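You operate a simulated robot arm through the tools that you are given. There is no shell and no other tool.

You are at the controls of a simulated robot arm. One attempt, no reset.

TASK
Shut both nozzles, then set red to FOG and blue to JET.
Fine: they stay in their holder.

It is judged by the outcome, as a careful person would: the job done as asked, and still so three seconds after it is handed in. It fails if anything else is knocked over, pushed out of place, dropped, spilled or broken.

THE ROBOT
A 6-joint arm with a two-finger parallel gripper, fixed in place. Base frame: the origin is on the floor under the middle of its stand, x ahead of it, y to its left, z up; the work surface is at about z = 880. Units: mm, degrees, N and s.
With the tool pointing down near the work surface it reaches from about 360 to 760 mm from the base axis. Its first joint turns from -66.0 to 66.0 degrees. Payload 2.45 kg.
The tool frame sits at the grasp point between the pads (the TCP): z along the fingers, y along the line on which they close. The tips reach 24 mm beyond it. The gripper opens to 68 mm. The fingers are 17 mm wide and 10 mm thick; the gripper's body (40 by 70 mm) begins 41 mm behind the TCP.
Orientation is that of the tool frame in the base frame, as a unit quaternion [x, y, z, w]. With the fingers straight down and closing along the base's y, the tool's x points along the base's -x, its y along +y and its z along -z.

THE INTERFACE
- The arm moves only by the tool nudge_tool. Its argument "moves" is a list of rows, each an object of numbers (a shift or turn left out is 0, a gripper value left out holds the last): "x", "y", "z": the shift along the base's x, y, z in units of 150 mm (1.0 is 150 mm); "rx", "ry", "rz": the turn, a rotation vector about the base's x, y, z in units of 90 degrees (1.0 is 90 degrees); "fingers": the opening, from 0 (shut) to 1 (fully open). In form: [{"x": .., "y": .., "z": .., "rx": .., "ry": .., "rz": .., "fingers": ..}, ...]. A call has 1 to 20 rows; each row is the pose to reach, as a shift and turn from the pose commanded when the call began. A call with a number of a shift or a turn outside -1 to 1 is refused whole. Rows are played at 5 a second. More than 50 mm and 8.6 degrees between two rows, or a gripper value outside its range, and nothing of the call is played. Where a pose cannot be reached the arm comes as near as it can. A force on the tool above 40 N (or 10 N above the force at the start of the call, whichever is more), or a blocked arm, ends the call early, and 0.2 s more pass. Each finger travels about 108 mm/s and halts on what it meets, pressing with about 24 N; the grip force reading is that of the motor and also rises with nothing between the fingers. The clock runs only during rows and for 0.2 s after the last one: add rows that repeat a pose to give the fingers time. It gives the time, the measured TCP pose, the force on the tool (base axes), the opening and the grip force at its end, in the units of the frame above (readings bear some noise), with the torque about the TCP (base axes, N m) and any sound that the robot's microphone picked up.
- Cameras (640 x 400 px; columns grow to the right, rows downward): "scene" is fixed at [173.3, 432.6, 1495.8]; the picture's right is [-0.58, -0.81, 0.00], its down [-0.29, 0.21, -0.93] and it looks along [0.76, -0.54, -0.36] (base axes); focal length 267 px, centre (320, 200). "wrist" rides on the gripper at [84, 11, -75] in the tool frame; the picture's right is [-0.13, 0.99, 0.00], its down [-0.60, -0.08, -0.79] and it looks along [-0.79, -0.10, 0.61] (tool axes); focal length 251 px, centre (320, 200). There is no depth. A picture from a camera that has moved, and an enlarged one, comes with that camera's place and axes in the base frame and with its lens. The place of the scene camera against the robot may be out by one fixed shift of up to 18 mm in any direction.
- capture(camera): a new picture of that camera. It takes no simulated time.
- enlarge(camera, box): a new picture of the part [left, top, right, bottom] of that camera's present view, enlarged. It takes no simulated time.
- job_done(): hands the job in; it is judged then, once.

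Places have to be worked out from the pictures, the camera data and where the tool is seen. Open the gripper and draw the arm clear of the work before you hand the job in, unless the task says otherwise.

The tools are called after ">>>" by a JSON object that holds its "method" and its "body". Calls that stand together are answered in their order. nudge_tool: Moves the arm, as the interface text tells. Its arguments: {"type":"object","properties":{"moves":{"type":"array"}},"required":["moves"]} The other tools are called the same way: capture (camera) takes a picture; enlarge (camera, box) takes an enlarged picture of a part of a camera's view; job_done () hands the job in.

At the start:

```text
time: 0.0
ee_pos: [492.2, 103.3, 1370.8]
tcp_rot: [-0.001, 1.0, -0.001, 0.001]
contact_force: [-0.2, 0.0, 0.4]
torque: [-0.01, 0.01, 0.03]
finger_gap: 67.9
grasp_force: 0.1
```

scene: 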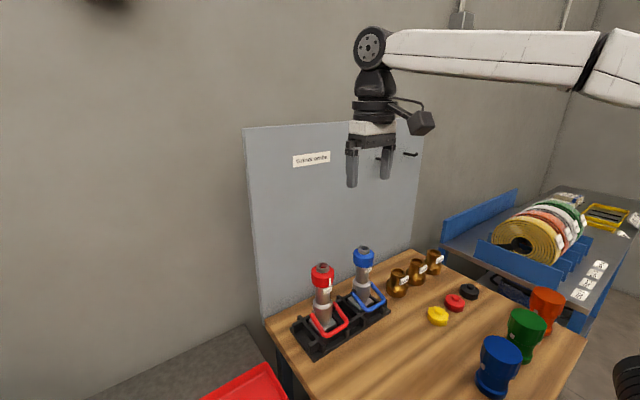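
wrist: 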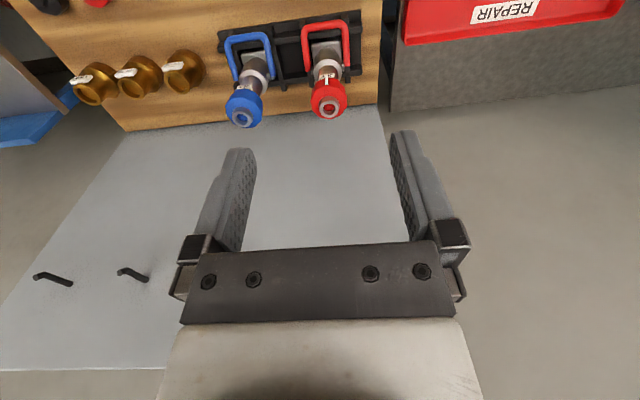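

I'll start by looking closely at the two nozzles from both cameras to see the bails, bumpers and any markings.

>>> {"method": "enlarge", "body": {"camera": "scene", "box": [270, 230, 420, 370]}}

>>> {"method": "enlarge", "body": {"camera": "wrist", "box": [200, 0, 400, 140]}}

>>> {"method": "enlarge", "body": {"camera": "scene", "box": [270, 130, 350, 180]}}

```text
2.86 times, centred on (345, 300) of scene
camera zoom: at [173.3, 432.6, 1495.8], right [-0.58, -0.81, 0.0], down [-0.29, 0.21, -0.93], along [0.76, -0.54, -0.36], focal length 762 px, centre (249, -86)
```

zoom: 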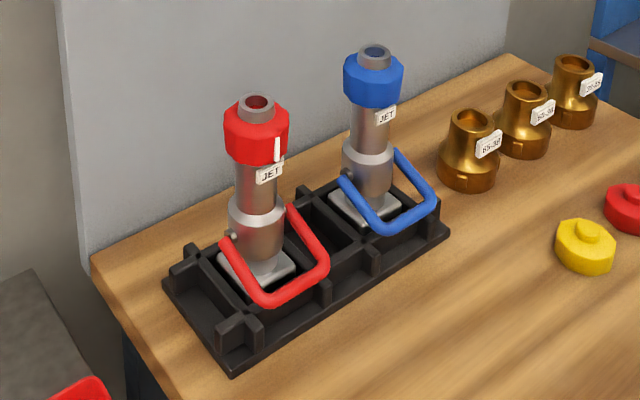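

```text
2.86 times, centred on (300, 70) of wrist
camera zoom: at [407.7, 114.8, 1446.4], right [0.13, 0.99, 0.0], down [0.6, -0.08, 0.79], along [0.79, -0.1, -0.61], focal length 718 px, centre (377, 571)
```

zoom: 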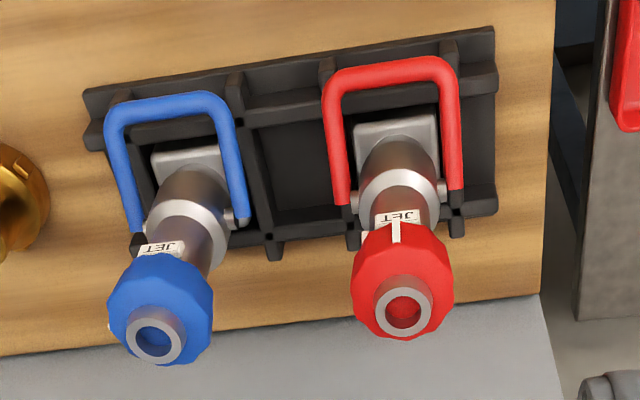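

```text
8.00 times, centred on (310, 155) of scene
camera zoom: at [173.3, 432.6, 1495.8], right [-0.58, -0.81, 0.0], down [-0.29, 0.21, -0.93], along [0.76, -0.54, -0.36], focal length 2133 px, centre (400, 560)
```

zoom: 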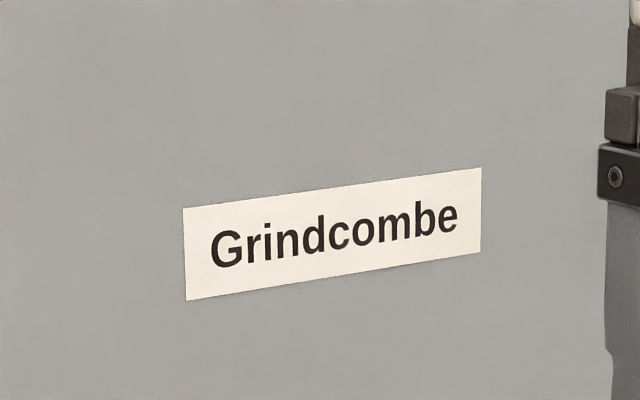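

The pictures put the red nozzle at about (628, 101) and the blue one at about (630, -38), tips at z≈1100, with both bails sticking out toward the robot (-x) and slightly down. Red's white mark sits at JET; blue's mark is not visible, so I'll turn the wrist camera to look from the -y side, staying high.

>>> {"method": "nudge_tool", "body": {"moves": [{"x": 0.04, "y": -0.08, "z": -0.04, "rz": 0.083}, {"x": 0.08, "y": -0.16, "z": -0.08, "rz": 0.167}, {"x": 0.12, "y": -0.24, "z": -0.12, "rz": 0.25}, {"x": 0.16, "y": -0.32, "z": -0.16, "rz": 0.333}, {"x": 0.2, "y": -0.4, "z": -0.2, "rz": 0.417}, {"x": 0.24, "y": -0.48, "z": -0.24, "rz": 0.5}, {"x": 0.28, "y": -0.56, "z": -0.28, "rz": 0.583}, {"x": 0.32, "y": -0.64, "z": -0.32, "rz": 0.667}, {"x": 0.36, "y": -0.72, "z": -0.36, "rz": 0.75}, {"x": 0.4, "y": -0.8, "z": -0.4, "rz": 0.833}, {"x": 0.44, "y": -0.88, "z": -0.44, "rz": 0.917}, {"x": 0.48, "y": -0.96, "z": -0.48, "rz": 1.0}]}}

```text
time: 2.6
ee_pos: [564.0, -39.5, 1299.2]
tcp_rot: [0.707, -0.707, 0.001, -0.001]
contact_force: [0.4, 0.2, 0.0]
torque: [-0.01, 0.0, -0.02]
finger_gap: 68.0
grasp_force: 0.0
```

The arm is at (564, -40, 1299) with the tool turned 90°. I'll continue to the -y side of blue and take a picture.

>>> {"method": "nudge_tool", "body": {"moves": [{"x": 0.1, "y": -0.2, "z": -0.2}, {"x": 0.2, "y": -0.4, "z": -0.4}, {"x": 0.3, "y": -0.6, "z": -0.6}, {"x": 0.4, "y": -0.8, "z": -0.75}, {"x": 0.44, "y": -0.9, "z": -0.8}]}}

>>> {"method": "capture", "body": {"camera": "wrist"}}

>>> {"method": "capture", "body": {"camera": "scene"}}

```text
time: 3.8
ee_pos: [630.1, -175.7, 1179.2]
tcp_rot: [0.707, -0.707, 0.0, 0.0]
contact_force: [0.0, -0.2, -1.0]
torque: [0.03, 0.01, 0.01]
finger_gap: 67.9
grasp_force: 0.0
```

```text
taken
camera wrist: at [619.0, -260.0, 1254.0], right [-0.99, 0.13, 0.0], down [0.08, 0.6, 0.79], along [0.1, 0.79, -0.61], focal length 251 px, centre (320, 200)
```

wrist: 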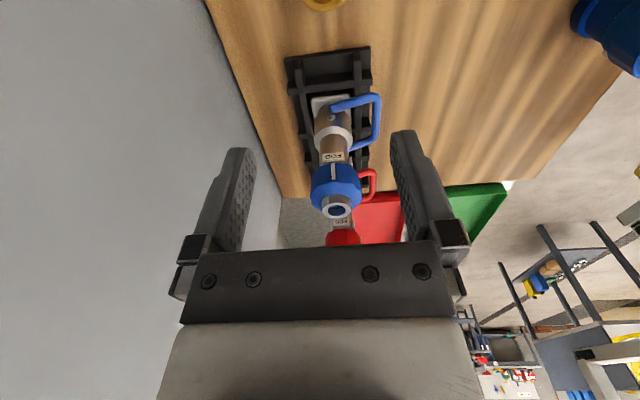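

```text
taken
```

scene: 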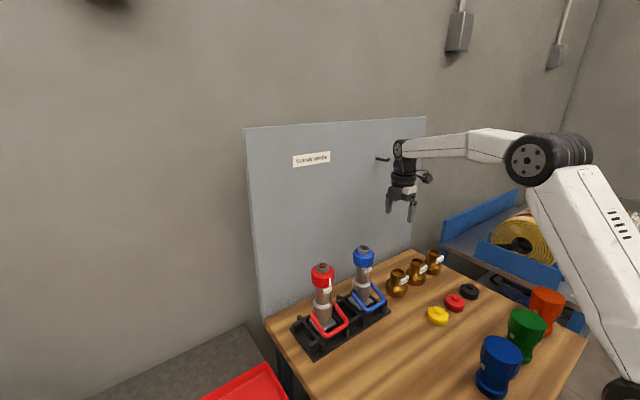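

>>> {"method": "enlarge", "body": {"camera": "wrist", "box": [270, 40, 400, 250]}}

>>> {"method": "enlarge", "body": {"camera": "wrist", "box": [300, 130, 380, 220]}}

```text
1.90 times, centred on (335, 145) of wrist
camera zoom: at [619.0, -260.0, 1254.0], right [-0.99, 0.13, 0.0], down [0.08, 0.6, 0.79], along [0.1, 0.79, -0.61], focal length 479 px, centre (291, 305)
```

zoom: 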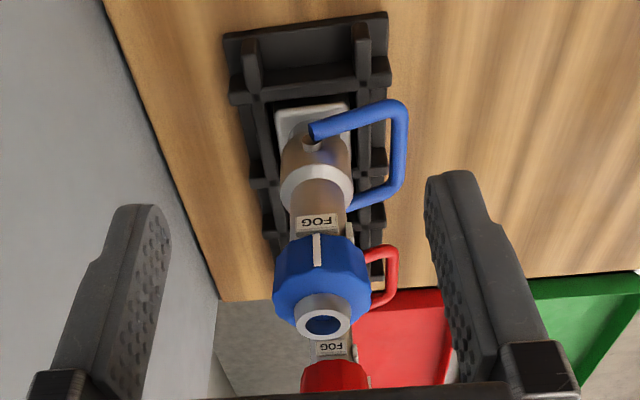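

```text
4.44 times, centred on (340, 175) of wrist
camera zoom: at [619.0, -260.0, 1254.0], right [-0.99, 0.13, 0.0], down [0.08, 0.6, 0.79], along [0.1, 0.79, -0.61], focal length 1118 px, centre (231, 311)
```

zoom: 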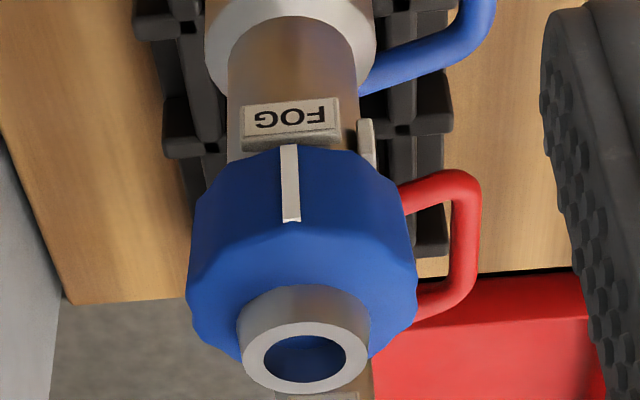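

Both labels are now clear: JET faces -x and FOG faces -y, with red's mark at JET and blue's at FOG. So red needs a +90° turn seen from above and blue a -90° turn, but the bails come first. I'll draw back in front of blue and tilt the tool forward so I can see the bail from the side.

>>> {"method": "nudge_tool", "body": {"moves": [{"x": -0.07, "y": 0.06, "ry": -0.05}, {"x": -0.14, "y": 0.12, "ry": -0.1}, {"x": -0.21, "y": 0.18, "ry": -0.15}, {"x": -0.28, "y": 0.24, "ry": -0.2}, {"x": -0.35, "y": 0.3, "ry": -0.25}, {"x": -0.42, "y": 0.36, "ry": -0.3}, {"x": -0.49, "y": 0.42, "ry": -0.35}, {"x": -0.56, "y": 0.48, "ry": -0.4}, {"x": -0.63, "y": 0.54, "ry": -0.45}, {"x": -0.7, "y": 0.6, "ry": -0.5}, {"x": -0.77, "y": 0.68, "ry": -0.55}, {"x": -0.84, "y": 0.76, "ry": -0.6}, {"x": -0.92, "y": 0.84, "ry": -0.65}, {"x": -1.0, "y": 0.92, "ry": -0.7}]}}

>>> {"method": "capture", "body": {"camera": "wrist"}}

>>> {"method": "capture", "body": {"camera": "scene"}}

```text
time: 6.8
ee_pos: [501.5, -30.6, 1232.6]
tcp_rot: [-0.613, 0.617, -0.35, 0.348]
contact_force: [0.3, 0.6, 0.4]
torque: [-0.01, 0.01, 0.02]
finger_gap: 68.0
grasp_force: 0.0
out of reach, approached as far as the arm can: row 12, 13, 14
```

```text
taken
camera wrist: at [431.6, -113.1, 1262.4], right [-0.51, 0.13, -0.85], down [-0.64, 0.61, 0.47], along [0.58, 0.78, -0.22], focal length 251 px, centre (320, 200)
```

wrist: 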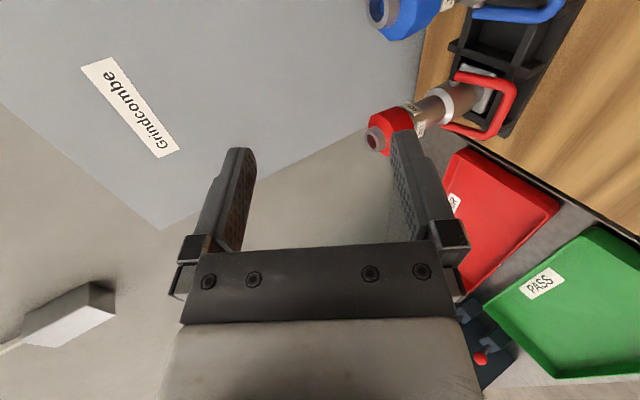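

```text
taken
```

scene: 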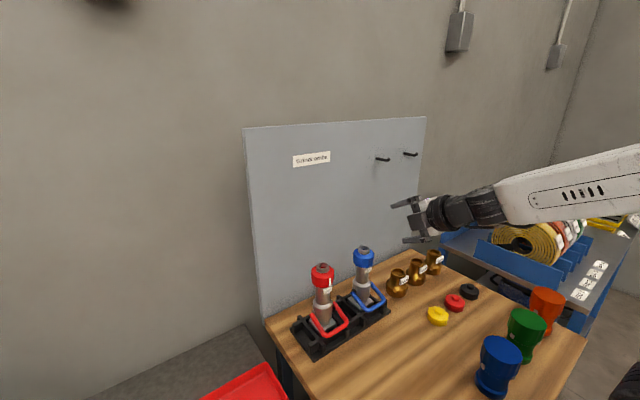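

The nearly horizontal tilt isn't reachable there (it stopped at about 30° below horizontal at z=1233), so I'll use about 45° instead. I'm moving down on the right of blue to look at its bail from the side.

>>> {"method": "nudge_tool", "body": {"moves": [{"x": 0.03, "y": -0.06, "z": 0.0, "ry": 0.05}, {"x": 0.06, "y": -0.12, "z": -0.1, "ry": 0.1}, {"x": 0.09, "y": -0.2, "z": -0.25, "ry": 0.15}, {"x": 0.12, "y": -0.28, "z": -0.4, "ry": 0.2}, {"x": 0.15, "y": -0.36, "z": -0.55, "ry": 0.2}, {"x": 0.18, "y": -0.44, "z": -0.7, "ry": 0.2}, {"x": 0.21, "y": -0.5, "z": -0.85, "ry": 0.2}, {"x": 0.233, "y": -0.547, "z": -1.0, "ry": 0.2}]}}

>>> {"method": "capture", "body": {"camera": "wrist"}}

>>> {"method": "capture", "body": {"camera": "scene"}}

```text
time: 8.6
ee_pos: [533.4, -115.4, 1100.6]
tcp_rot: [-0.658, 0.678, -0.248, 0.213]
contact_force: [-0.5, -0.5, 0.1]
torque: [-0.01, -0.01, -0.02]
finger_gap: 68.0
grasp_force: 0.1
out of reach, approached as far as the arm can: row 7, 8
```

```text
taken
camera wrist: at [475.0, -195.1, 1155.5], right [-0.77, 0.14, -0.62], down [-0.4, 0.65, 0.65], along [0.49, 0.75, -0.44], focal length 251 px, centre (320, 200)
```

wrist: 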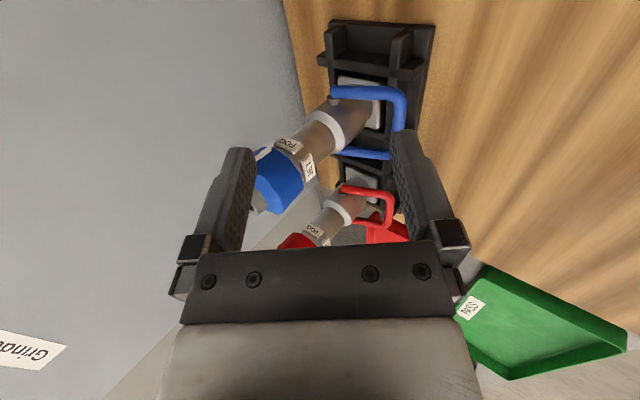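

```text
taken
```

scene: 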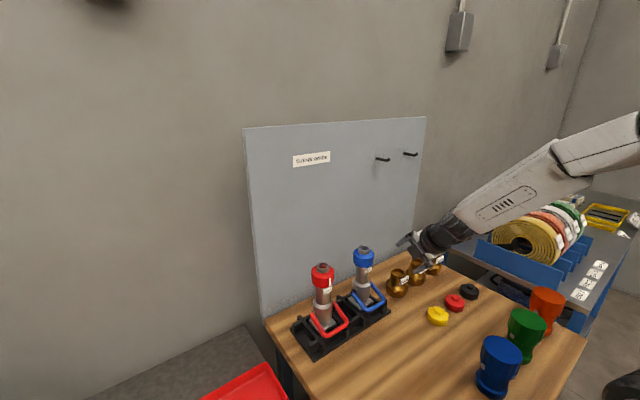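

At (533, -115, 1100) the arm stalls again as the tool lines up with the forearm, so steep tilts near vertical are the practical option. I'll enlarge this view to measure the blue bail and the pivot.

>>> {"method": "enlarge", "body": {"camera": "wrist", "box": [240, 10, 440, 220]}}

>>> {"method": "enlarge", "body": {"camera": "wrist", "box": [300, 70, 420, 250]}}

```text
1.90 times, centred on (340, 115) of wrist
camera zoom: at [475.0, -195.1, 1155.5], right [-0.77, 0.14, -0.62], down [-0.4, 0.65, 0.65], along [0.49, 0.75, -0.44], focal length 479 px, centre (282, 362)
```

zoom: 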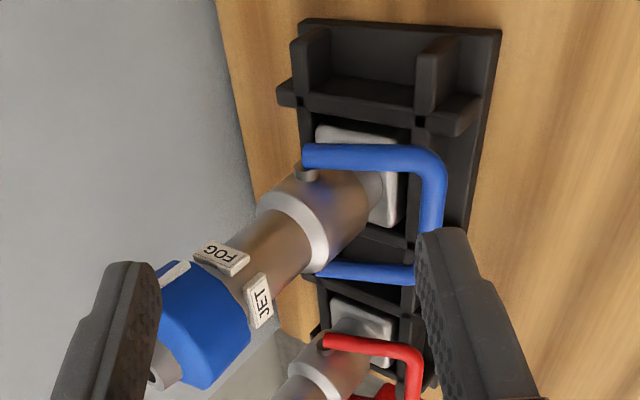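

```text
2.22 times, centred on (360, 160) of wrist
camera zoom: at [475.0, -195.1, 1155.5], right [-0.77, 0.14, -0.62], down [-0.4, 0.65, 0.65], along [0.49, 0.75, -0.44], focal length 559 px, centre (231, 289)
```

zoom: 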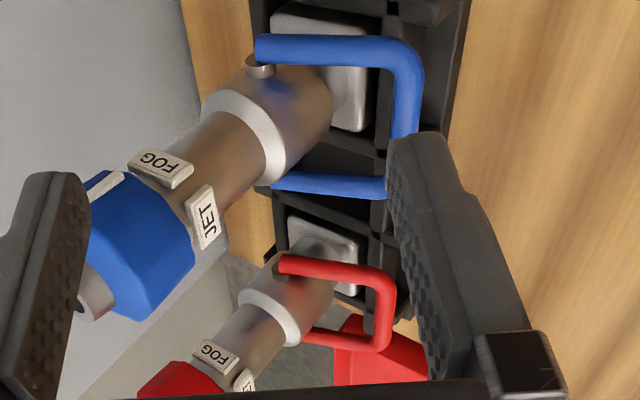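

The blue bail measures roughly: pivot (630, ·, 963), cross-bar at about (567, ·, 943), hanging ~18° below horizontal. I'll back off to a clean reachable pose (tool 60° below horizontal) in front of blue and check the numbers.

>>> {"method": "nudge_tool", "body": {"moves": [{"x": -0.05, "y": 0.0, "z": 0.1, "rx": 0.013, "ry": 0.045, "rz": 0.013}, {"x": -0.1, "y": 0.1, "z": 0.2, "rx": 0.0257, "ry": 0.0896, "rz": 0.0256}, {"x": -0.15, "y": 0.3, "z": 0.2, "rx": 0.0257, "ry": 0.0896, "rz": 0.0256}, {"x": -0.2, "y": 0.5, "z": 0.2, "rx": 0.0257, "ry": 0.0896, "rz": 0.0256}]}}

```text
time: 9.6
ee_pos: [506.6, -36.6, 1113.8]
tcp_rot: [0.685, -0.671, 0.184, -0.217]
contact_force: [-0.4, -0.1, 0.1]
torque: [-0.03, 0.01, -0.03]
finger_gap: 68.2
grasp_force: 0.0
```

The tool is at (507, -37, 1114), close to 60° below horizontal. I'll trim the orientation, part the fingers to about 26 mm, and drop to a standoff in line with blue's bail bar.

>>> {"method": "nudge_tool", "body": {"moves": [{"x": 0.03, "y": 0, "z": -0.15, "rx": -0.0253, "ry": 0.0327, "rz": -0.02, "fingers": 0.38}, {"x": 0.06, "y": -0.005, "z": -0.3, "rx": -0.0253, "ry": 0.0327, "rz": -0.02, "fingers": 0.38}, {"x": 0.09, "y": -0.009, "z": -0.45, "rx": -0.0253, "ry": 0.0327, "rz": -0.02, "fingers": 0.38}, {"x": 0.123, "y": -0.009, "z": -0.653, "rx": -0.0253, "ry": 0.0327, "rz": -0.02, "fingers": 0.38}, {"x": 0.123, "y": -0.009, "z": -0.653, "rx": -0.0253, "ry": 0.0327, "rz": -0.02, "fingers": 0.38}]}}

>>> {"method": "capture", "body": {"camera": "wrist"}}

>>> {"method": "capture", "body": {"camera": "scene"}}

```text
time: 10.8
ee_pos: [525.7, -38.6, 1015.4]
tcp_rot: [-0.683, 0.683, -0.182, 0.183]
contact_force: [0.1, 0.4, -0.2]
torque: [-0.03, -0.01, -0.01]
finger_gap: 25.9
grasp_force: 0.0
```

```text
taken
camera wrist: at [478.4, -122.8, 1075.3], right [-0.86, 0.13, -0.49], down [-0.33, 0.6, 0.73], along [0.39, 0.79, -0.48], focal length 251 px, centre (320, 200)
```

wrist: 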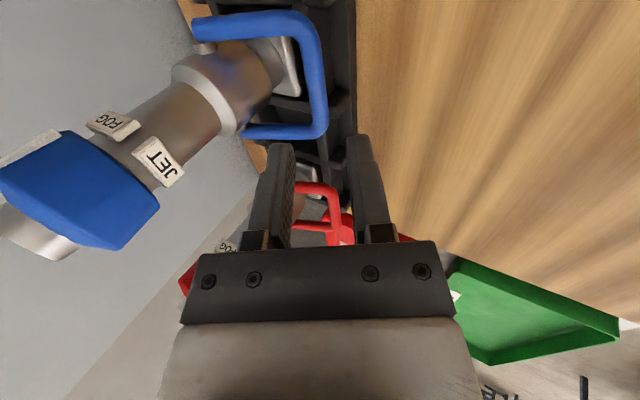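

```text
taken
```

scene: 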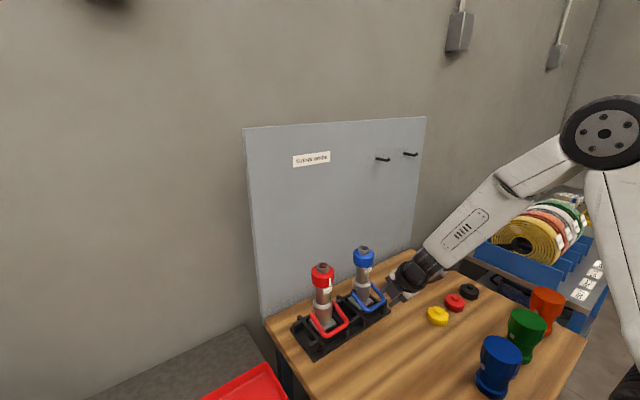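

The 60° pose holds well here, and the bar re-measures at about (570, -38, 943). I'll slide along the finger direction so the bar sits between the fingers, short of the nozzle body.

>>> {"method": "nudge_tool", "body": {"moves": [{"x": 0.062, "z": -0.1}, {"x": 0.124, "z": -0.2}, {"x": 0.186, "z": -0.3}, {"x": 0.248, "y": 0.004, "z": -0.4}, {"x": 0.248, "y": 0.004, "z": -0.4}]}}

>>> {"method": "capture", "body": {"camera": "wrist"}}

>>> {"method": "enlarge", "body": {"camera": "scene", "box": [330, 230, 450, 330]}}

```text
time: 12.0
ee_pos: [571.5, -40.0, 979.1]
tcp_rot: [-0.683, 0.687, -0.181, 0.169]
contact_force: [-7.3, 5.8, 16.6]
torque: [0.24, 0.21, 0.04]
finger_gap: 22.3
grasp_force: 0.1
out of reach, approached as far as the arm can: row 1, 2, 3, 4
```

```text
taken
camera wrist: at [524.4, -122.9, 1040.6], right [-0.87, 0.13, -0.48], down [-0.3, 0.62, 0.72], along [0.39, 0.77, -0.5], focal length 251 px, centre (320, 200)
```

wrist: 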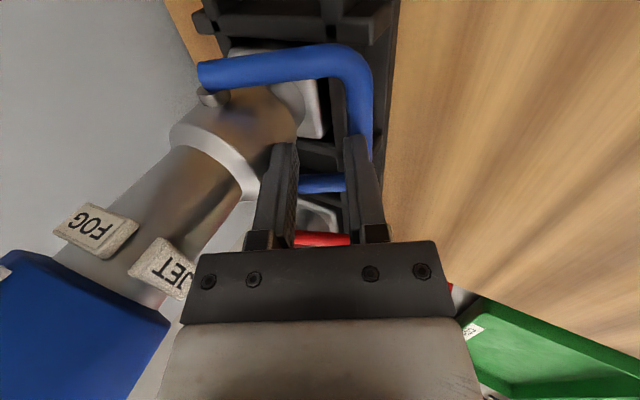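

```text
4.00 times, centred on (390, 280) of scene
camera zoom: at [172.8, 432.9, 1495.8], right [-0.58, -0.81, 0.0], down [-0.29, 0.21, -0.93], along [0.76, -0.54, -0.36], focal length 1066 px, centre (40, -120)
```

zoom: 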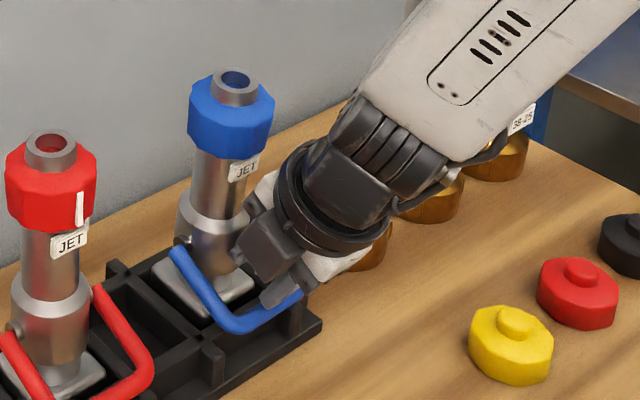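

The low part is out of reach at 60°, and the arm drifted forward until the back finger rested on the bar (about 17 N). I'll back straight out and use a steeper tool.

>>> {"method": "nudge_tool", "body": {"moves": [{"x": -0.06, "z": 0.1}, {"x": -0.12, "z": 0.2}, {"x": -0.18, "z": 0.35}, {"x": -0.25, "z": 0.5}, {"x": -0.25, "z": 0.5}]}}

>>> {"method": "capture", "body": {"camera": "wrist"}}

```text
time: 13.2
ee_pos: [524.8, -36.4, 1030.2]
tcp_rot: [-0.683, 0.683, -0.183, 0.184]
contact_force: [1.0, 0.5, -0.3]
torque: [0.03, -0.01, 0.01]
finger_gap: 26.0
grasp_force: 0.1
out of reach, approached as far as the arm can: row 1, 2
```

```text
taken
camera wrist: at [477.4, -120.7, 1089.2], right [-0.86, 0.13, -0.5], down [-0.33, 0.6, 0.73], along [0.39, 0.79, -0.47], focal length 251 px, centre (320, 200)
```

wrist: 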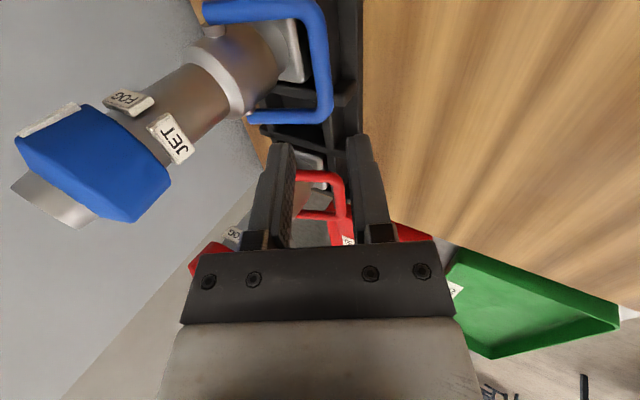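

I'm clear again at (525, -36, 1030). I'll steepen the tool to about 75° below horizontal and move to a standoff above the bar, then check the view.

>>> {"method": "nudge_tool", "body": {"moves": [{"x": 0.04, "z": 0.0, "ry": 0.05}, {"x": 0.08, "z": 0.0, "ry": 0.1}, {"x": 0.12, "z": -0.05, "ry": 0.14}, {"x": 0.16, "y": -0.004, "z": -0.1, "ry": 0.1667}, {"x": 0.16, "y": -0.004, "z": -0.1, "ry": 0.1667}]}}

>>> {"method": "capture", "body": {"camera": "wrist"}}

>>> {"method": "enlarge", "body": {"camera": "scene", "box": [280, 230, 430, 340]}}

```text
time: 14.4
ee_pos: [548.8, -37.2, 1015.5]
tcp_rot: [0.701, -0.701, 0.092, -0.093]
contact_force: [-0.8, 0.0, -0.7]
torque: [-0.01, 0.01, 0.02]
finger_gap: 25.7
grasp_force: 0.1
```

```text
taken
camera wrist: at [518.1, -121.9, 1085.2], right [-0.96, 0.13, -0.26], down [-0.13, 0.6, 0.79], along [0.26, 0.79, -0.56], focal length 251 px, centre (320, 200)
```

wrist: 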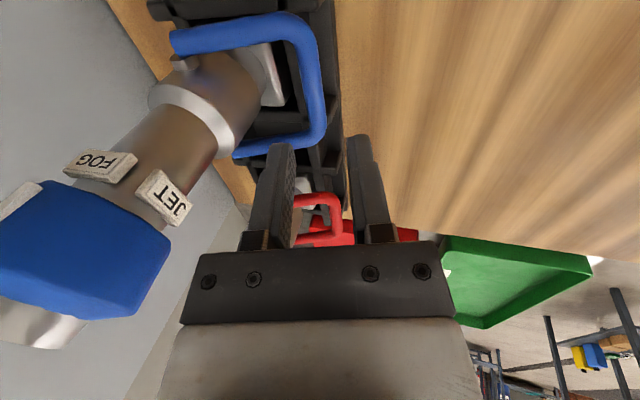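

```text
3.64 times, centred on (355, 285) of scene
camera zoom: at [173.3, 432.6, 1495.8], right [-0.58, -0.81, 0.0], down [-0.29, 0.21, -0.93], along [0.76, -0.54, -0.36], focal length 970 px, centre (193, -109)
```

zoom: 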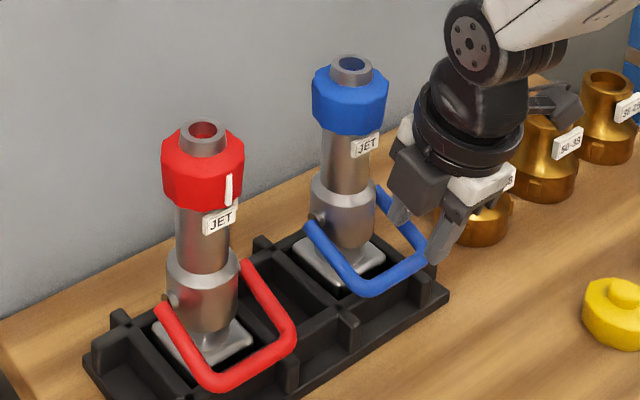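

At 75° the arm follows properly, and the bar still reads about (570, -38, 941), so the bail wasn't moved. I'll slide down along the fingers to straddle it.

>>> {"method": "nudge_tool", "body": {"moves": [{"x": 0.029, "z": -0.1}, {"x": 0.058, "z": -0.2}, {"x": 0.088, "z": -0.3}, {"x": 0.117, "z": -0.4}, {"x": 0.117, "z": -0.4}]}}

>>> {"method": "capture", "body": {"camera": "wrist"}}

>>> {"method": "enlarge", "body": {"camera": "scene", "box": [330, 230, 450, 330]}}

```text
time: 15.6
ee_pos: [566.5, -37.8, 954.8]
tcp_rot: [0.701, -0.701, 0.092, -0.093]
contact_force: [-0.4, 0.0, 0.4]
torque: [0.01, 0.0, 0.0]
finger_gap: 25.6
grasp_force: 0.1
```

```text
taken
camera wrist: at [535.8, -121.2, 1024.8], right [-0.96, 0.13, -0.26], down [-0.13, 0.6, 0.79], along [0.26, 0.79, -0.56], focal length 251 px, centre (320, 200)
```

wrist: 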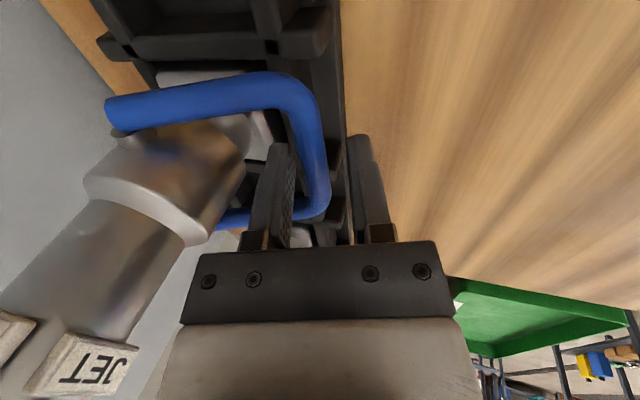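

```text
4.00 times, centred on (390, 280) of scene
camera zoom: at [173.3, 432.6, 1495.8], right [-0.58, -0.81, 0.0], down [-0.29, 0.21, -0.93], along [0.76, -0.54, -0.36], focal length 1066 px, centre (40, -120)
```

zoom: 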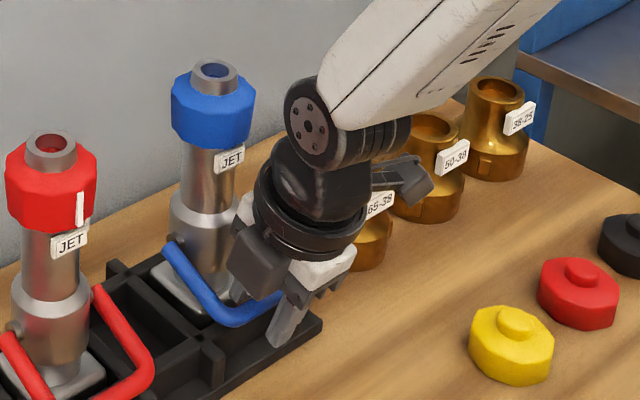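

The bar sits between the fingers with no contact. I'll close on it and read the gap.

>>> {"method": "nudge_tool", "body": {"moves": [{"fingers": 0.25}, {"fingers": 0.1}, {"fingers": 0.0}, {"fingers": 0.0}]}}

>>> {"method": "capture", "body": {"camera": "wrist"}}

```text
time: 16.6
ee_pos: [566.6, -38.1, 955.5]
tcp_rot: [-0.701, 0.701, -0.094, 0.094]
contact_force: [2.2, 0.2, 2.5]
torque: [-0.02, -0.13, 0.01]
finger_gap: 11.6
grasp_force: 23.8
```

```text
taken
camera wrist: at [536.0, -121.3, 1025.2], right [-0.96, 0.13, -0.26], down [-0.13, 0.6, 0.79], along [0.26, 0.79, -0.56], focal length 251 px, centre (320, 200)
```

wrist: 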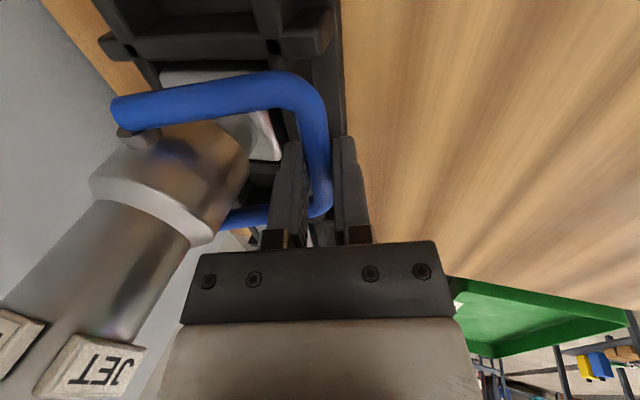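

The grip is firm on the bar (gap 11.6 mm, 24 N). I'll lift it along its arc about the pivot, first up to horizontal, watching the force.

>>> {"method": "nudge_tool", "body": {"moves": [{"x": -0.015, "z": 0.047, "fingers": 0.0}, {"x": -0.023, "z": 0.084, "fingers": 0.0}, {"x": -0.029, "z": 0.122, "ry": -0.015, "fingers": 0.0}, {"x": -0.035, "z": 0.159, "ry": -0.033, "fingers": 0.0}, {"x": -0.035, "z": 0.159, "ry": -0.033, "fingers": 0.0}]}}

>>> {"method": "capture", "body": {"camera": "wrist"}}

>>> {"method": "enlarge", "body": {"camera": "scene", "box": [330, 230, 450, 330]}}

```text
time: 17.8
ee_pos: [561.1, -37.3, 977.7]
tcp_rot: [-0.698, 0.699, -0.11, 0.111]
contact_force: [-1.4, 0.8, -0.1]
torque: [-0.05, 0.13, 0.02]
finger_gap: 11.6
grasp_force: 23.7
```

```text
taken
camera wrist: at [526.9, -122.1, 1046.7], right [-0.94, 0.13, -0.31], down [-0.17, 0.6, 0.78], along [0.29, 0.79, -0.55], focal length 251 px, centre (320, 200)
```

wrist: 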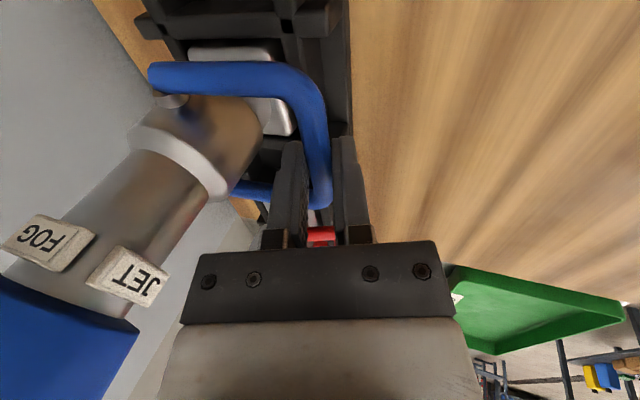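

```text
4.00 times, centred on (390, 280) of scene
camera zoom: at [173.3, 432.7, 1495.7], right [-0.58, -0.81, 0.0], down [-0.29, 0.21, -0.93], along [0.76, -0.54, -0.36], focal length 1066 px, centre (40, -120)
```

zoom: 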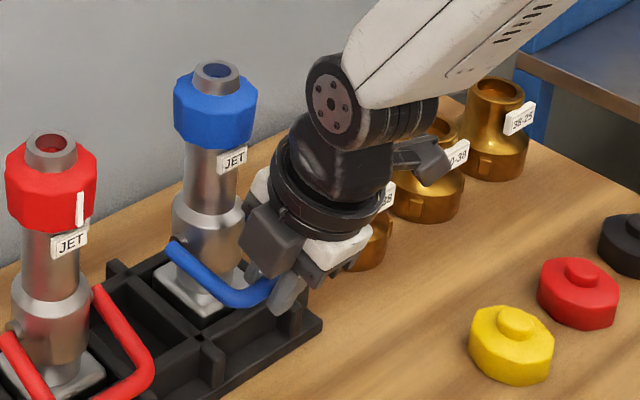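

The bail follows the gripper easily (now about horizontal) and the nozzle stays put. I'll continue along the arc to roughly 30° above horizontal.

>>> {"method": "nudge_tool", "body": {"moves": [{"x": 0.0, "z": 0.037, "ry": -0.011}, {"x": 0.003, "z": 0.075, "ry": -0.022}, {"x": 0.009, "z": 0.111, "ry": -0.039}, {"x": 0.019, "z": 0.147, "ry": -0.056}, {"x": 0.031, "z": 0.181, "ry": -0.072}, {"x": 0.047, "z": 0.214, "ry": -0.089}, {"x": 0.047, "z": 0.214, "ry": -0.089}]}}

>>> {"method": "capture", "body": {"camera": "wrist"}}

>>> {"method": "enlarge", "body": {"camera": "scene", "box": [330, 230, 450, 330]}}

```text
time: 19.4
ee_pos: [567.6, -37.6, 1011.2]
tcp_rot: [-0.688, 0.689, -0.159, 0.161]
contact_force: [-1.6, -0.1, -0.3]
torque: [-0.16, 0.1, -0.06]
finger_gap: 11.7
grasp_force: 24.3
```

```text
taken
camera wrist: at [524.8, -122.0, 1073.8], right [-0.89, 0.13, -0.44], down [-0.28, 0.6, 0.75], along [0.36, 0.79, -0.5], focal length 251 px, centre (320, 200)
```

wrist: 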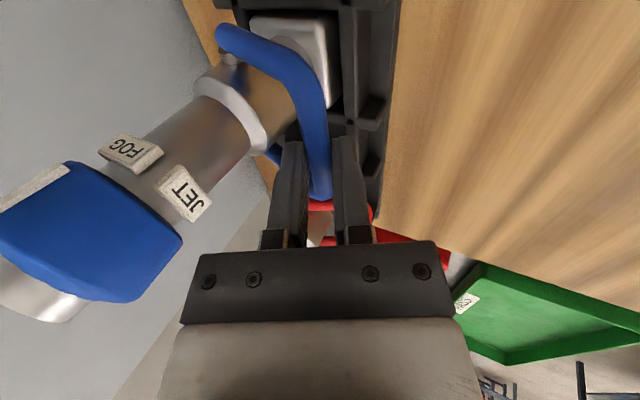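

```text
4.00 times, centred on (390, 280) of scene
camera zoom: at [173.3, 432.6, 1495.8], right [-0.58, -0.81, 0.0], down [-0.29, 0.21, -0.93], along [0.76, -0.54, -0.36], focal length 1066 px, centre (40, -120)
```

zoom: 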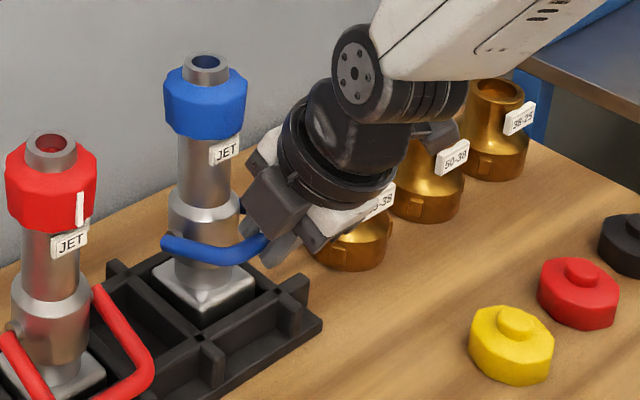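

The blue nozzle looks tipped slightly back in its pocket compared with before, so I'll look closer before pushing any further.

>>> {"method": "enlarge", "body": {"camera": "wrist", "box": [150, 0, 400, 220]}}

>>> {"method": "enlarge", "body": {"camera": "scene", "box": [300, 235, 420, 340]}}

```text
1.82 times, centred on (275, 110) of wrist
camera zoom: at [524.8, -122.0, 1073.8], right [-0.89, 0.13, -0.44], down [-0.28, 0.6, 0.75], along [0.36, 0.79, -0.5], focal length 457 px, centre (402, 364)
```

zoom: 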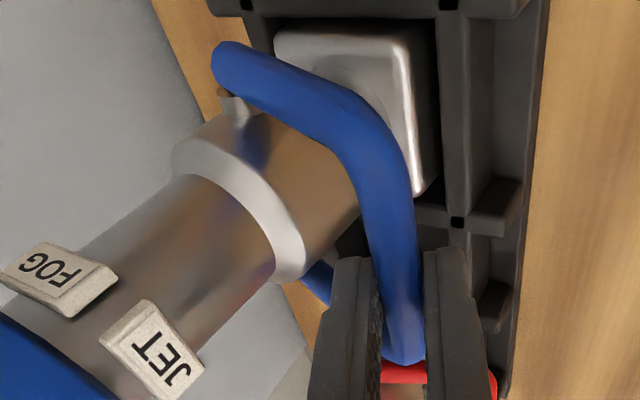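

```text
3.81 times, centred on (360, 288) of scene
camera zoom: at [173.3, 432.6, 1495.8], right [-0.58, -0.81, 0.0], down [-0.29, 0.21, -0.93], along [0.76, -0.54, -0.36], focal length 1016 px, centre (168, -133)
```

zoom: 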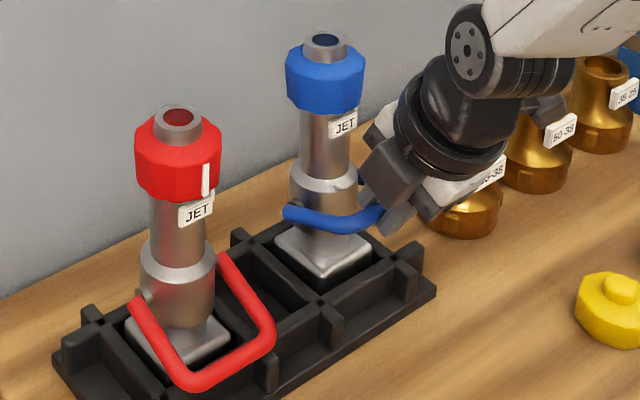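

The blue block appears to have risen and tipped back a few degrees in its pocket, so the last part of the lift took the nozzle along with it. I'll reverse along the same arc by about 10° to reseat it, and look again.

>>> {"method": "nudge_tool", "body": {"moves": [{"x": -0.015, "z": -0.033, "ry": 0.016}, {"x": -0.028, "z": -0.067, "ry": 0.033}, {"x": -0.028, "z": -0.067, "ry": 0.033}]}}

>>> {"method": "enlarge", "body": {"camera": "scene", "box": [300, 235, 420, 340]}}

>>> {"method": "enlarge", "body": {"camera": "wrist", "box": [100, 0, 400, 240]}}

```text
time: 20.2
ee_pos: [564.9, -37.7, 1000.5]
tcp_rot: [-0.692, 0.694, -0.142, 0.143]
contact_force: [3.0, -0.5, 0.9]
torque: [-0.07, -0.16, -0.02]
finger_gap: 11.5
grasp_force: 23.3
```

```text
3.81 times, centred on (360, 288) of scene
camera zoom: at [173.4, 432.6, 1495.7], right [-0.58, -0.81, 0.0], down [-0.29, 0.21, -0.93], along [0.76, -0.54, -0.36], focal length 1016 px, centre (168, -133)
```

zoom: 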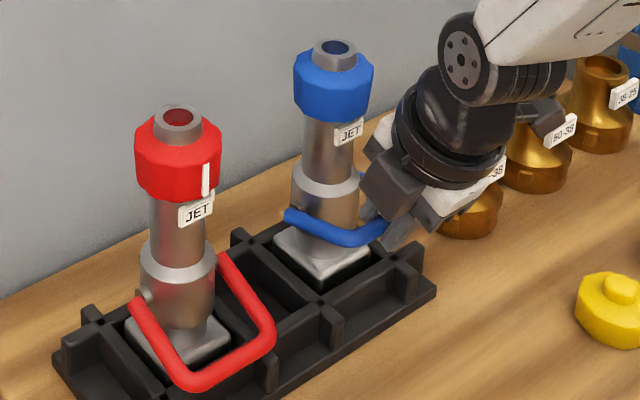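

```text
1.67 times, centred on (250, 120) of wrist
camera zoom: at [524.6, -122.1, 1066.1], right [-0.91, 0.13, -0.39], down [-0.24, 0.6, 0.76], along [0.33, 0.79, -0.52], focal length 419 px, centre (437, 333)
```

zoom: 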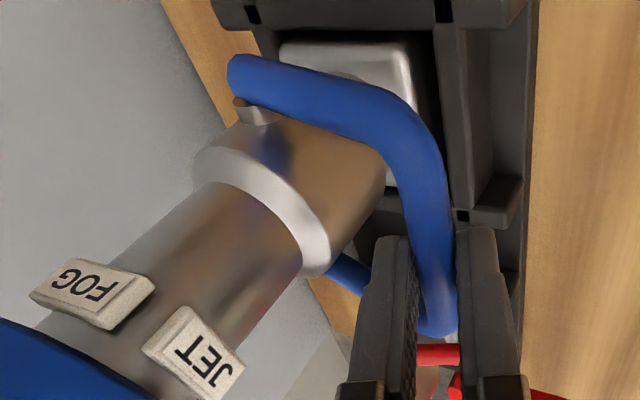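

The nozzle is seated upright again (tip back at its original spot), so that was just a tilt caused by the tight grip twisting the bar. I'll loosen the fingers to a loose cage and check that the bail stays where it is.

>>> {"method": "nudge_tool", "body": {"moves": [{"fingers": 0.25}, {"fingers": 0.3}, {"fingers": 0.3}]}}

>>> {"method": "enlarge", "body": {"camera": "wrist", "box": [100, 0, 400, 240]}}

>>> {"method": "enlarge", "body": {"camera": "scene", "box": [300, 235, 420, 340]}}

```text
time: 21.0
ee_pos: [563.7, -38.0, 1001.0]
tcp_rot: [0.693, -0.693, 0.141, -0.143]
contact_force: [-0.3, -0.9, 0.6]
torque: [0.0, 0.0, -0.03]
finger_gap: 20.4
grasp_force: 0.0
```

```text
1.67 times, centred on (250, 120) of wrist
camera zoom: at [524.2, -122.0, 1065.9], right [-0.91, 0.13, -0.39], down [-0.24, 0.6, 0.76], along [0.33, 0.79, -0.52], focal length 419 px, centre (437, 333)
```

zoom: 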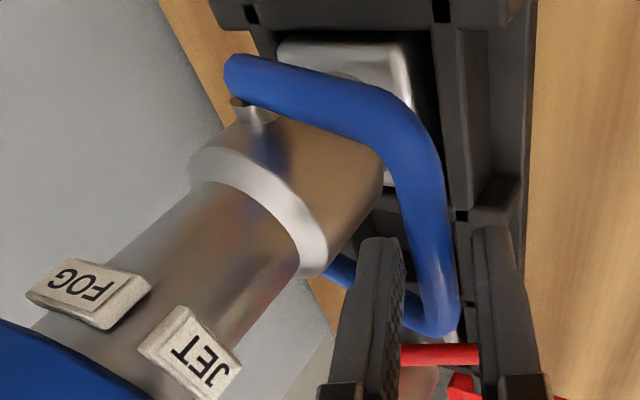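

```text
3.81 times, centred on (360, 288) of scene
camera zoom: at [173.3, 432.6, 1495.8], right [-0.58, -0.81, 0.0], down [-0.29, 0.21, -0.93], along [0.76, -0.54, -0.36], focal length 1016 px, centre (168, -133)
```

zoom: 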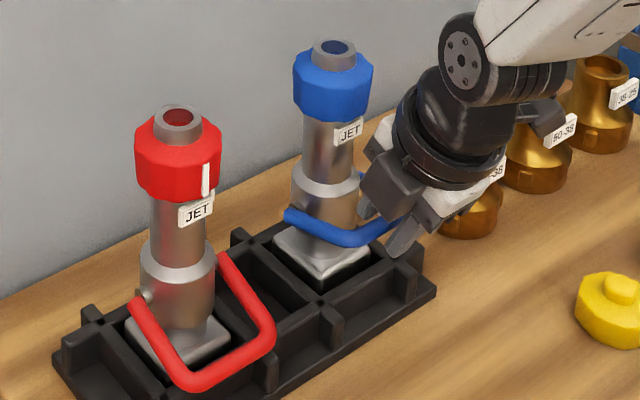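

The bail holds its position (about 20° above horizontal) and the nozzle stands square. There's too little room for the inner finger further up, so I'll withdraw, close the fingers, and come back in front of the bar to push it the rest of the way.

>>> {"method": "nudge_tool", "body": {"moves": [{"x": -0.03, "z": 0.07}, {"x": -0.06, "z": 0.14}, {"x": -0.118, "z": 0.276}, {"x": -0.267, "z": 0.276, "fingers": 0.15}, {"x": -0.333, "z": 0.276, "fingers": 0.0}, {"x": -0.333, "z": 0.133, "fingers": 0.0}, {"x": -0.24, "z": 0.02, "fingers": 0.0}, {"x": -0.16, "z": -0.067, "fingers": 0.0}, {"x": -0.16, "z": -0.067, "fingers": 0.0}]}}

>>> {"method": "capture", "body": {"camera": "wrist"}}

>>> {"method": "enlarge", "body": {"camera": "scene", "box": [300, 235, 420, 340]}}

```text
time: 23.0
ee_pos: [539.0, -37.3, 990.3]
tcp_rot: [-0.692, 0.693, -0.141, 0.142]
contact_force: [0.2, -0.7, 0.1]
torque: [0.01, -0.02, 0.0]
finger_gap: 0.0
grasp_force: 23.3
```

```text
taken
camera wrist: at [500.0, -121.5, 1055.8], right [-0.91, 0.13, -0.39], down [-0.24, 0.6, 0.76], along [0.33, 0.79, -0.52], focal length 251 px, centre (320, 200)
```

wrist: 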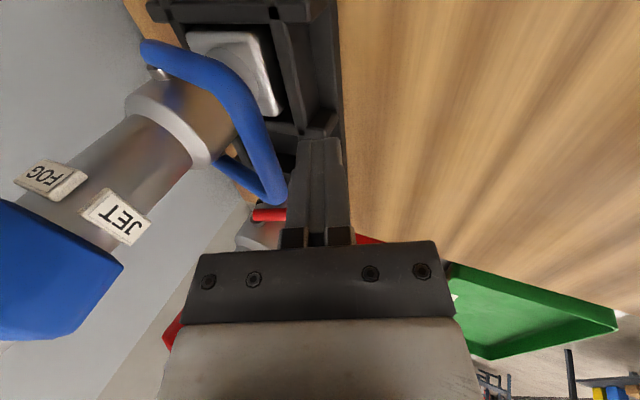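

```text
3.81 times, centred on (360, 288) of scene
camera zoom: at [173.3, 432.6, 1495.8], right [-0.58, -0.81, 0.0], down [-0.29, 0.21, -0.93], along [0.76, -0.54, -0.36], focal length 1016 px, centre (168, -133)
```

zoom: 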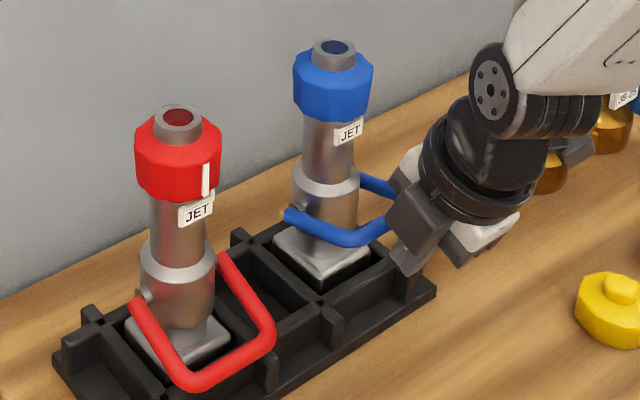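

The bail is unchanged and the closed fingers sit just in front of the bar. I'll push it along its arc to about 40° and check the nozzle and force.

>>> {"method": "nudge_tool", "body": {"moves": [{"x": 0.04, "z": 0.013}, {"x": 0.063, "z": 0.025}, {"x": 0.077, "z": 0.061}, {"x": 0.095, "z": 0.095}, {"x": 0.115, "z": 0.127}, {"x": 0.139, "z": 0.157}, {"x": 0.139, "z": 0.157}]}}

>>> {"method": "capture", "body": {"camera": "wrist"}}

>>> {"method": "enlarge", "body": {"camera": "scene", "box": [300, 235, 420, 340]}}

```text
time: 24.6
ee_pos: [560.1, -38.1, 1014.6]
tcp_rot: [-0.693, 0.693, -0.142, 0.143]
contact_force: [-2.5, 0.3, 1.1]
torque: [-0.01, 0.0, 0.02]
finger_gap: 0.2
grasp_force: 23.7
```

```text
taken
camera wrist: at [521.1, -121.8, 1079.5], right [-0.91, 0.13, -0.39], down [-0.24, 0.6, 0.76], along [0.33, 0.79, -0.52], focal length 251 px, centre (320, 200)
```

wrist: 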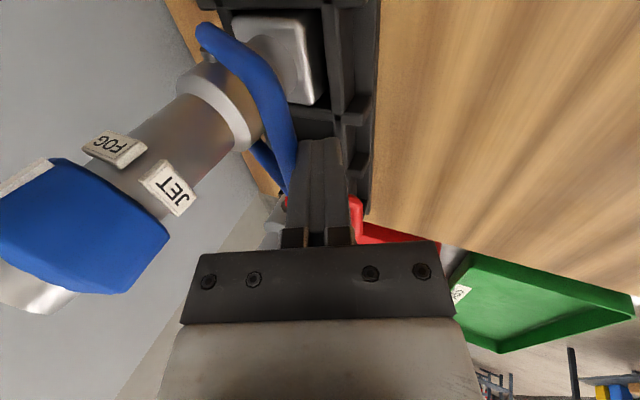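

```text
3.81 times, centred on (360, 288) of scene
camera zoom: at [173.2, 432.7, 1495.8], right [-0.58, -0.81, 0.0], down [-0.29, 0.21, -0.93], along [0.76, -0.54, -0.36], focal length 1016 px, centre (168, -133)
```

zoom: 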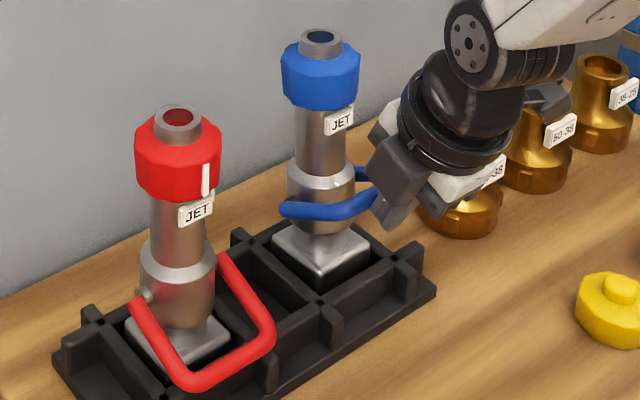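

The push of only about 2.5 N tips the light nozzle back around 4°, so I need to know whether the bail is at its stop or just stiff. I'll back off, let the nozzle settle, and measure the bail angle.

>>> {"method": "nudge_tool", "body": {"moves": [{"x": -0.04, "z": -0.02}, {"x": -0.1, "z": -0.05}, {"x": -0.2, "z": -0.05}, {"x": -0.2, "z": -0.05}]}}

>>> {"method": "enlarge", "body": {"camera": "wrist", "box": [100, 0, 400, 240]}}

>>> {"method": "enlarge", "body": {"camera": "scene", "box": [300, 235, 420, 340]}}

```text
time: 25.6
ee_pos: [531.1, -38.5, 1006.9]
tcp_rot: [0.693, -0.693, 0.141, -0.142]
contact_force: [0.0, 0.6, 0.0]
torque: [0.0, -0.01, -0.01]
finger_gap: 0.1
grasp_force: 23.0
```

```text
1.67 times, centred on (250, 120) of wrist
camera zoom: at [491.0, -122.3, 1071.7], right [-0.91, 0.13, -0.39], down [-0.24, 0.6, 0.76], along [0.33, 0.79, -0.52], focal length 419 px, centre (437, 333)
```

zoom: 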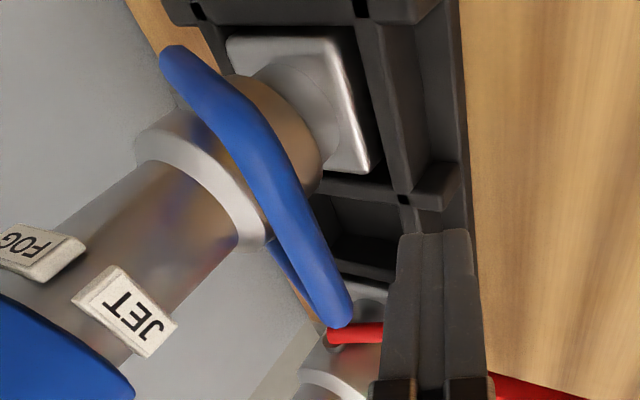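

```text
3.81 times, centred on (360, 288) of scene
camera zoom: at [173.3, 432.6, 1495.8], right [-0.58, -0.81, 0.0], down [-0.29, 0.21, -0.93], along [0.76, -0.54, -0.36], focal length 1016 px, centre (168, -133)
```

zoom: 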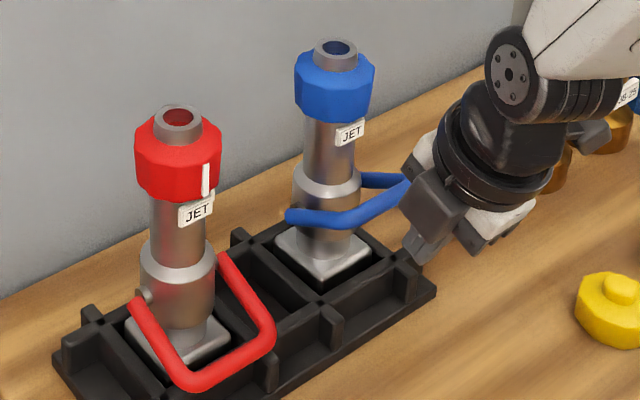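

The nozzle settled fully upright and the bail did advance (now about 32° up), so it is simply stiff and not yet at a stop; the pocket keeps the nozzle from tipping more than a few degrees. I'll push again, more horizontally, up to about 50°.

>>> {"method": "nudge_tool", "body": {"moves": [{"x": 0.1, "z": -0.007, "ry": -0.015}, {"x": 0.161, "z": -0.006, "ry": -0.031}, {"x": 0.195, "z": 0.015, "ry": -0.031}, {"x": 0.227, "z": 0.033, "ry": -0.031}, {"x": 0.258, "z": 0.077, "ry": -0.031}, {"x": 0.284, "z": 0.105, "ry": -0.031}, {"x": 0.312, "z": 0.131, "ry": -0.031}, {"x": 0.312, "z": 0.131, "ry": -0.031}]}}

>>> {"method": "capture", "body": {"camera": "wrist"}}

>>> {"method": "enlarge", "body": {"camera": "scene", "box": [300, 235, 420, 340]}}

```text
time: 27.4
ee_pos: [577.3, -38.0, 1026.8]
tcp_rot: [0.689, -0.689, 0.158, -0.159]
contact_force: [-0.6, 0.4, -0.3]
torque: [-0.04, -0.01, 0.0]
finger_gap: 0.0
grasp_force: 24.2
```

```text
taken
camera wrist: at [534.8, -121.7, 1089.9], right [-0.89, 0.13, -0.43], down [-0.28, 0.6, 0.75], along [0.36, 0.79, -0.5], focal length 251 px, centre (320, 200)
```

wrist: 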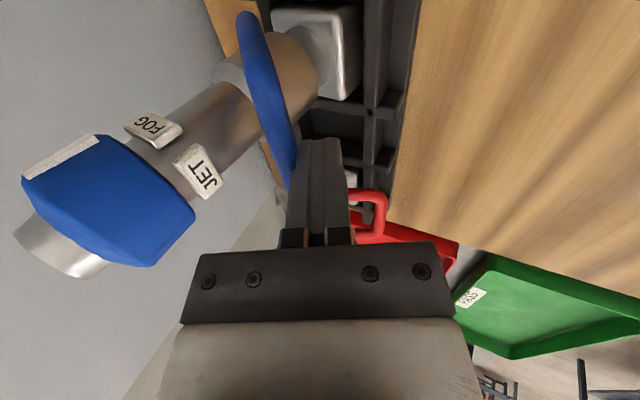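

```text
3.81 times, centred on (360, 288) of scene
camera zoom: at [173.3, 432.6, 1495.8], right [-0.58, -0.81, 0.0], down [-0.29, 0.21, -0.93], along [0.76, -0.54, -0.36], focal length 1016 px, centre (168, -133)
```

zoom: 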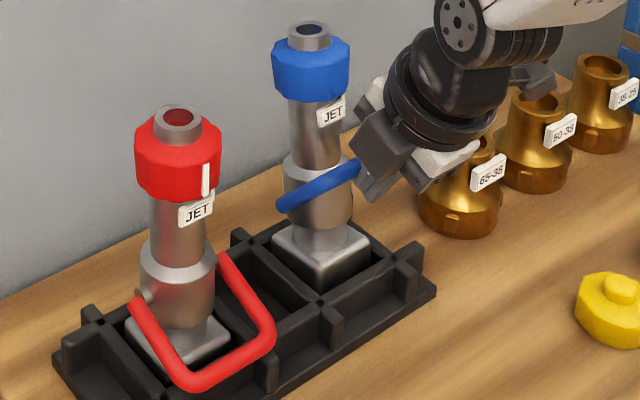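

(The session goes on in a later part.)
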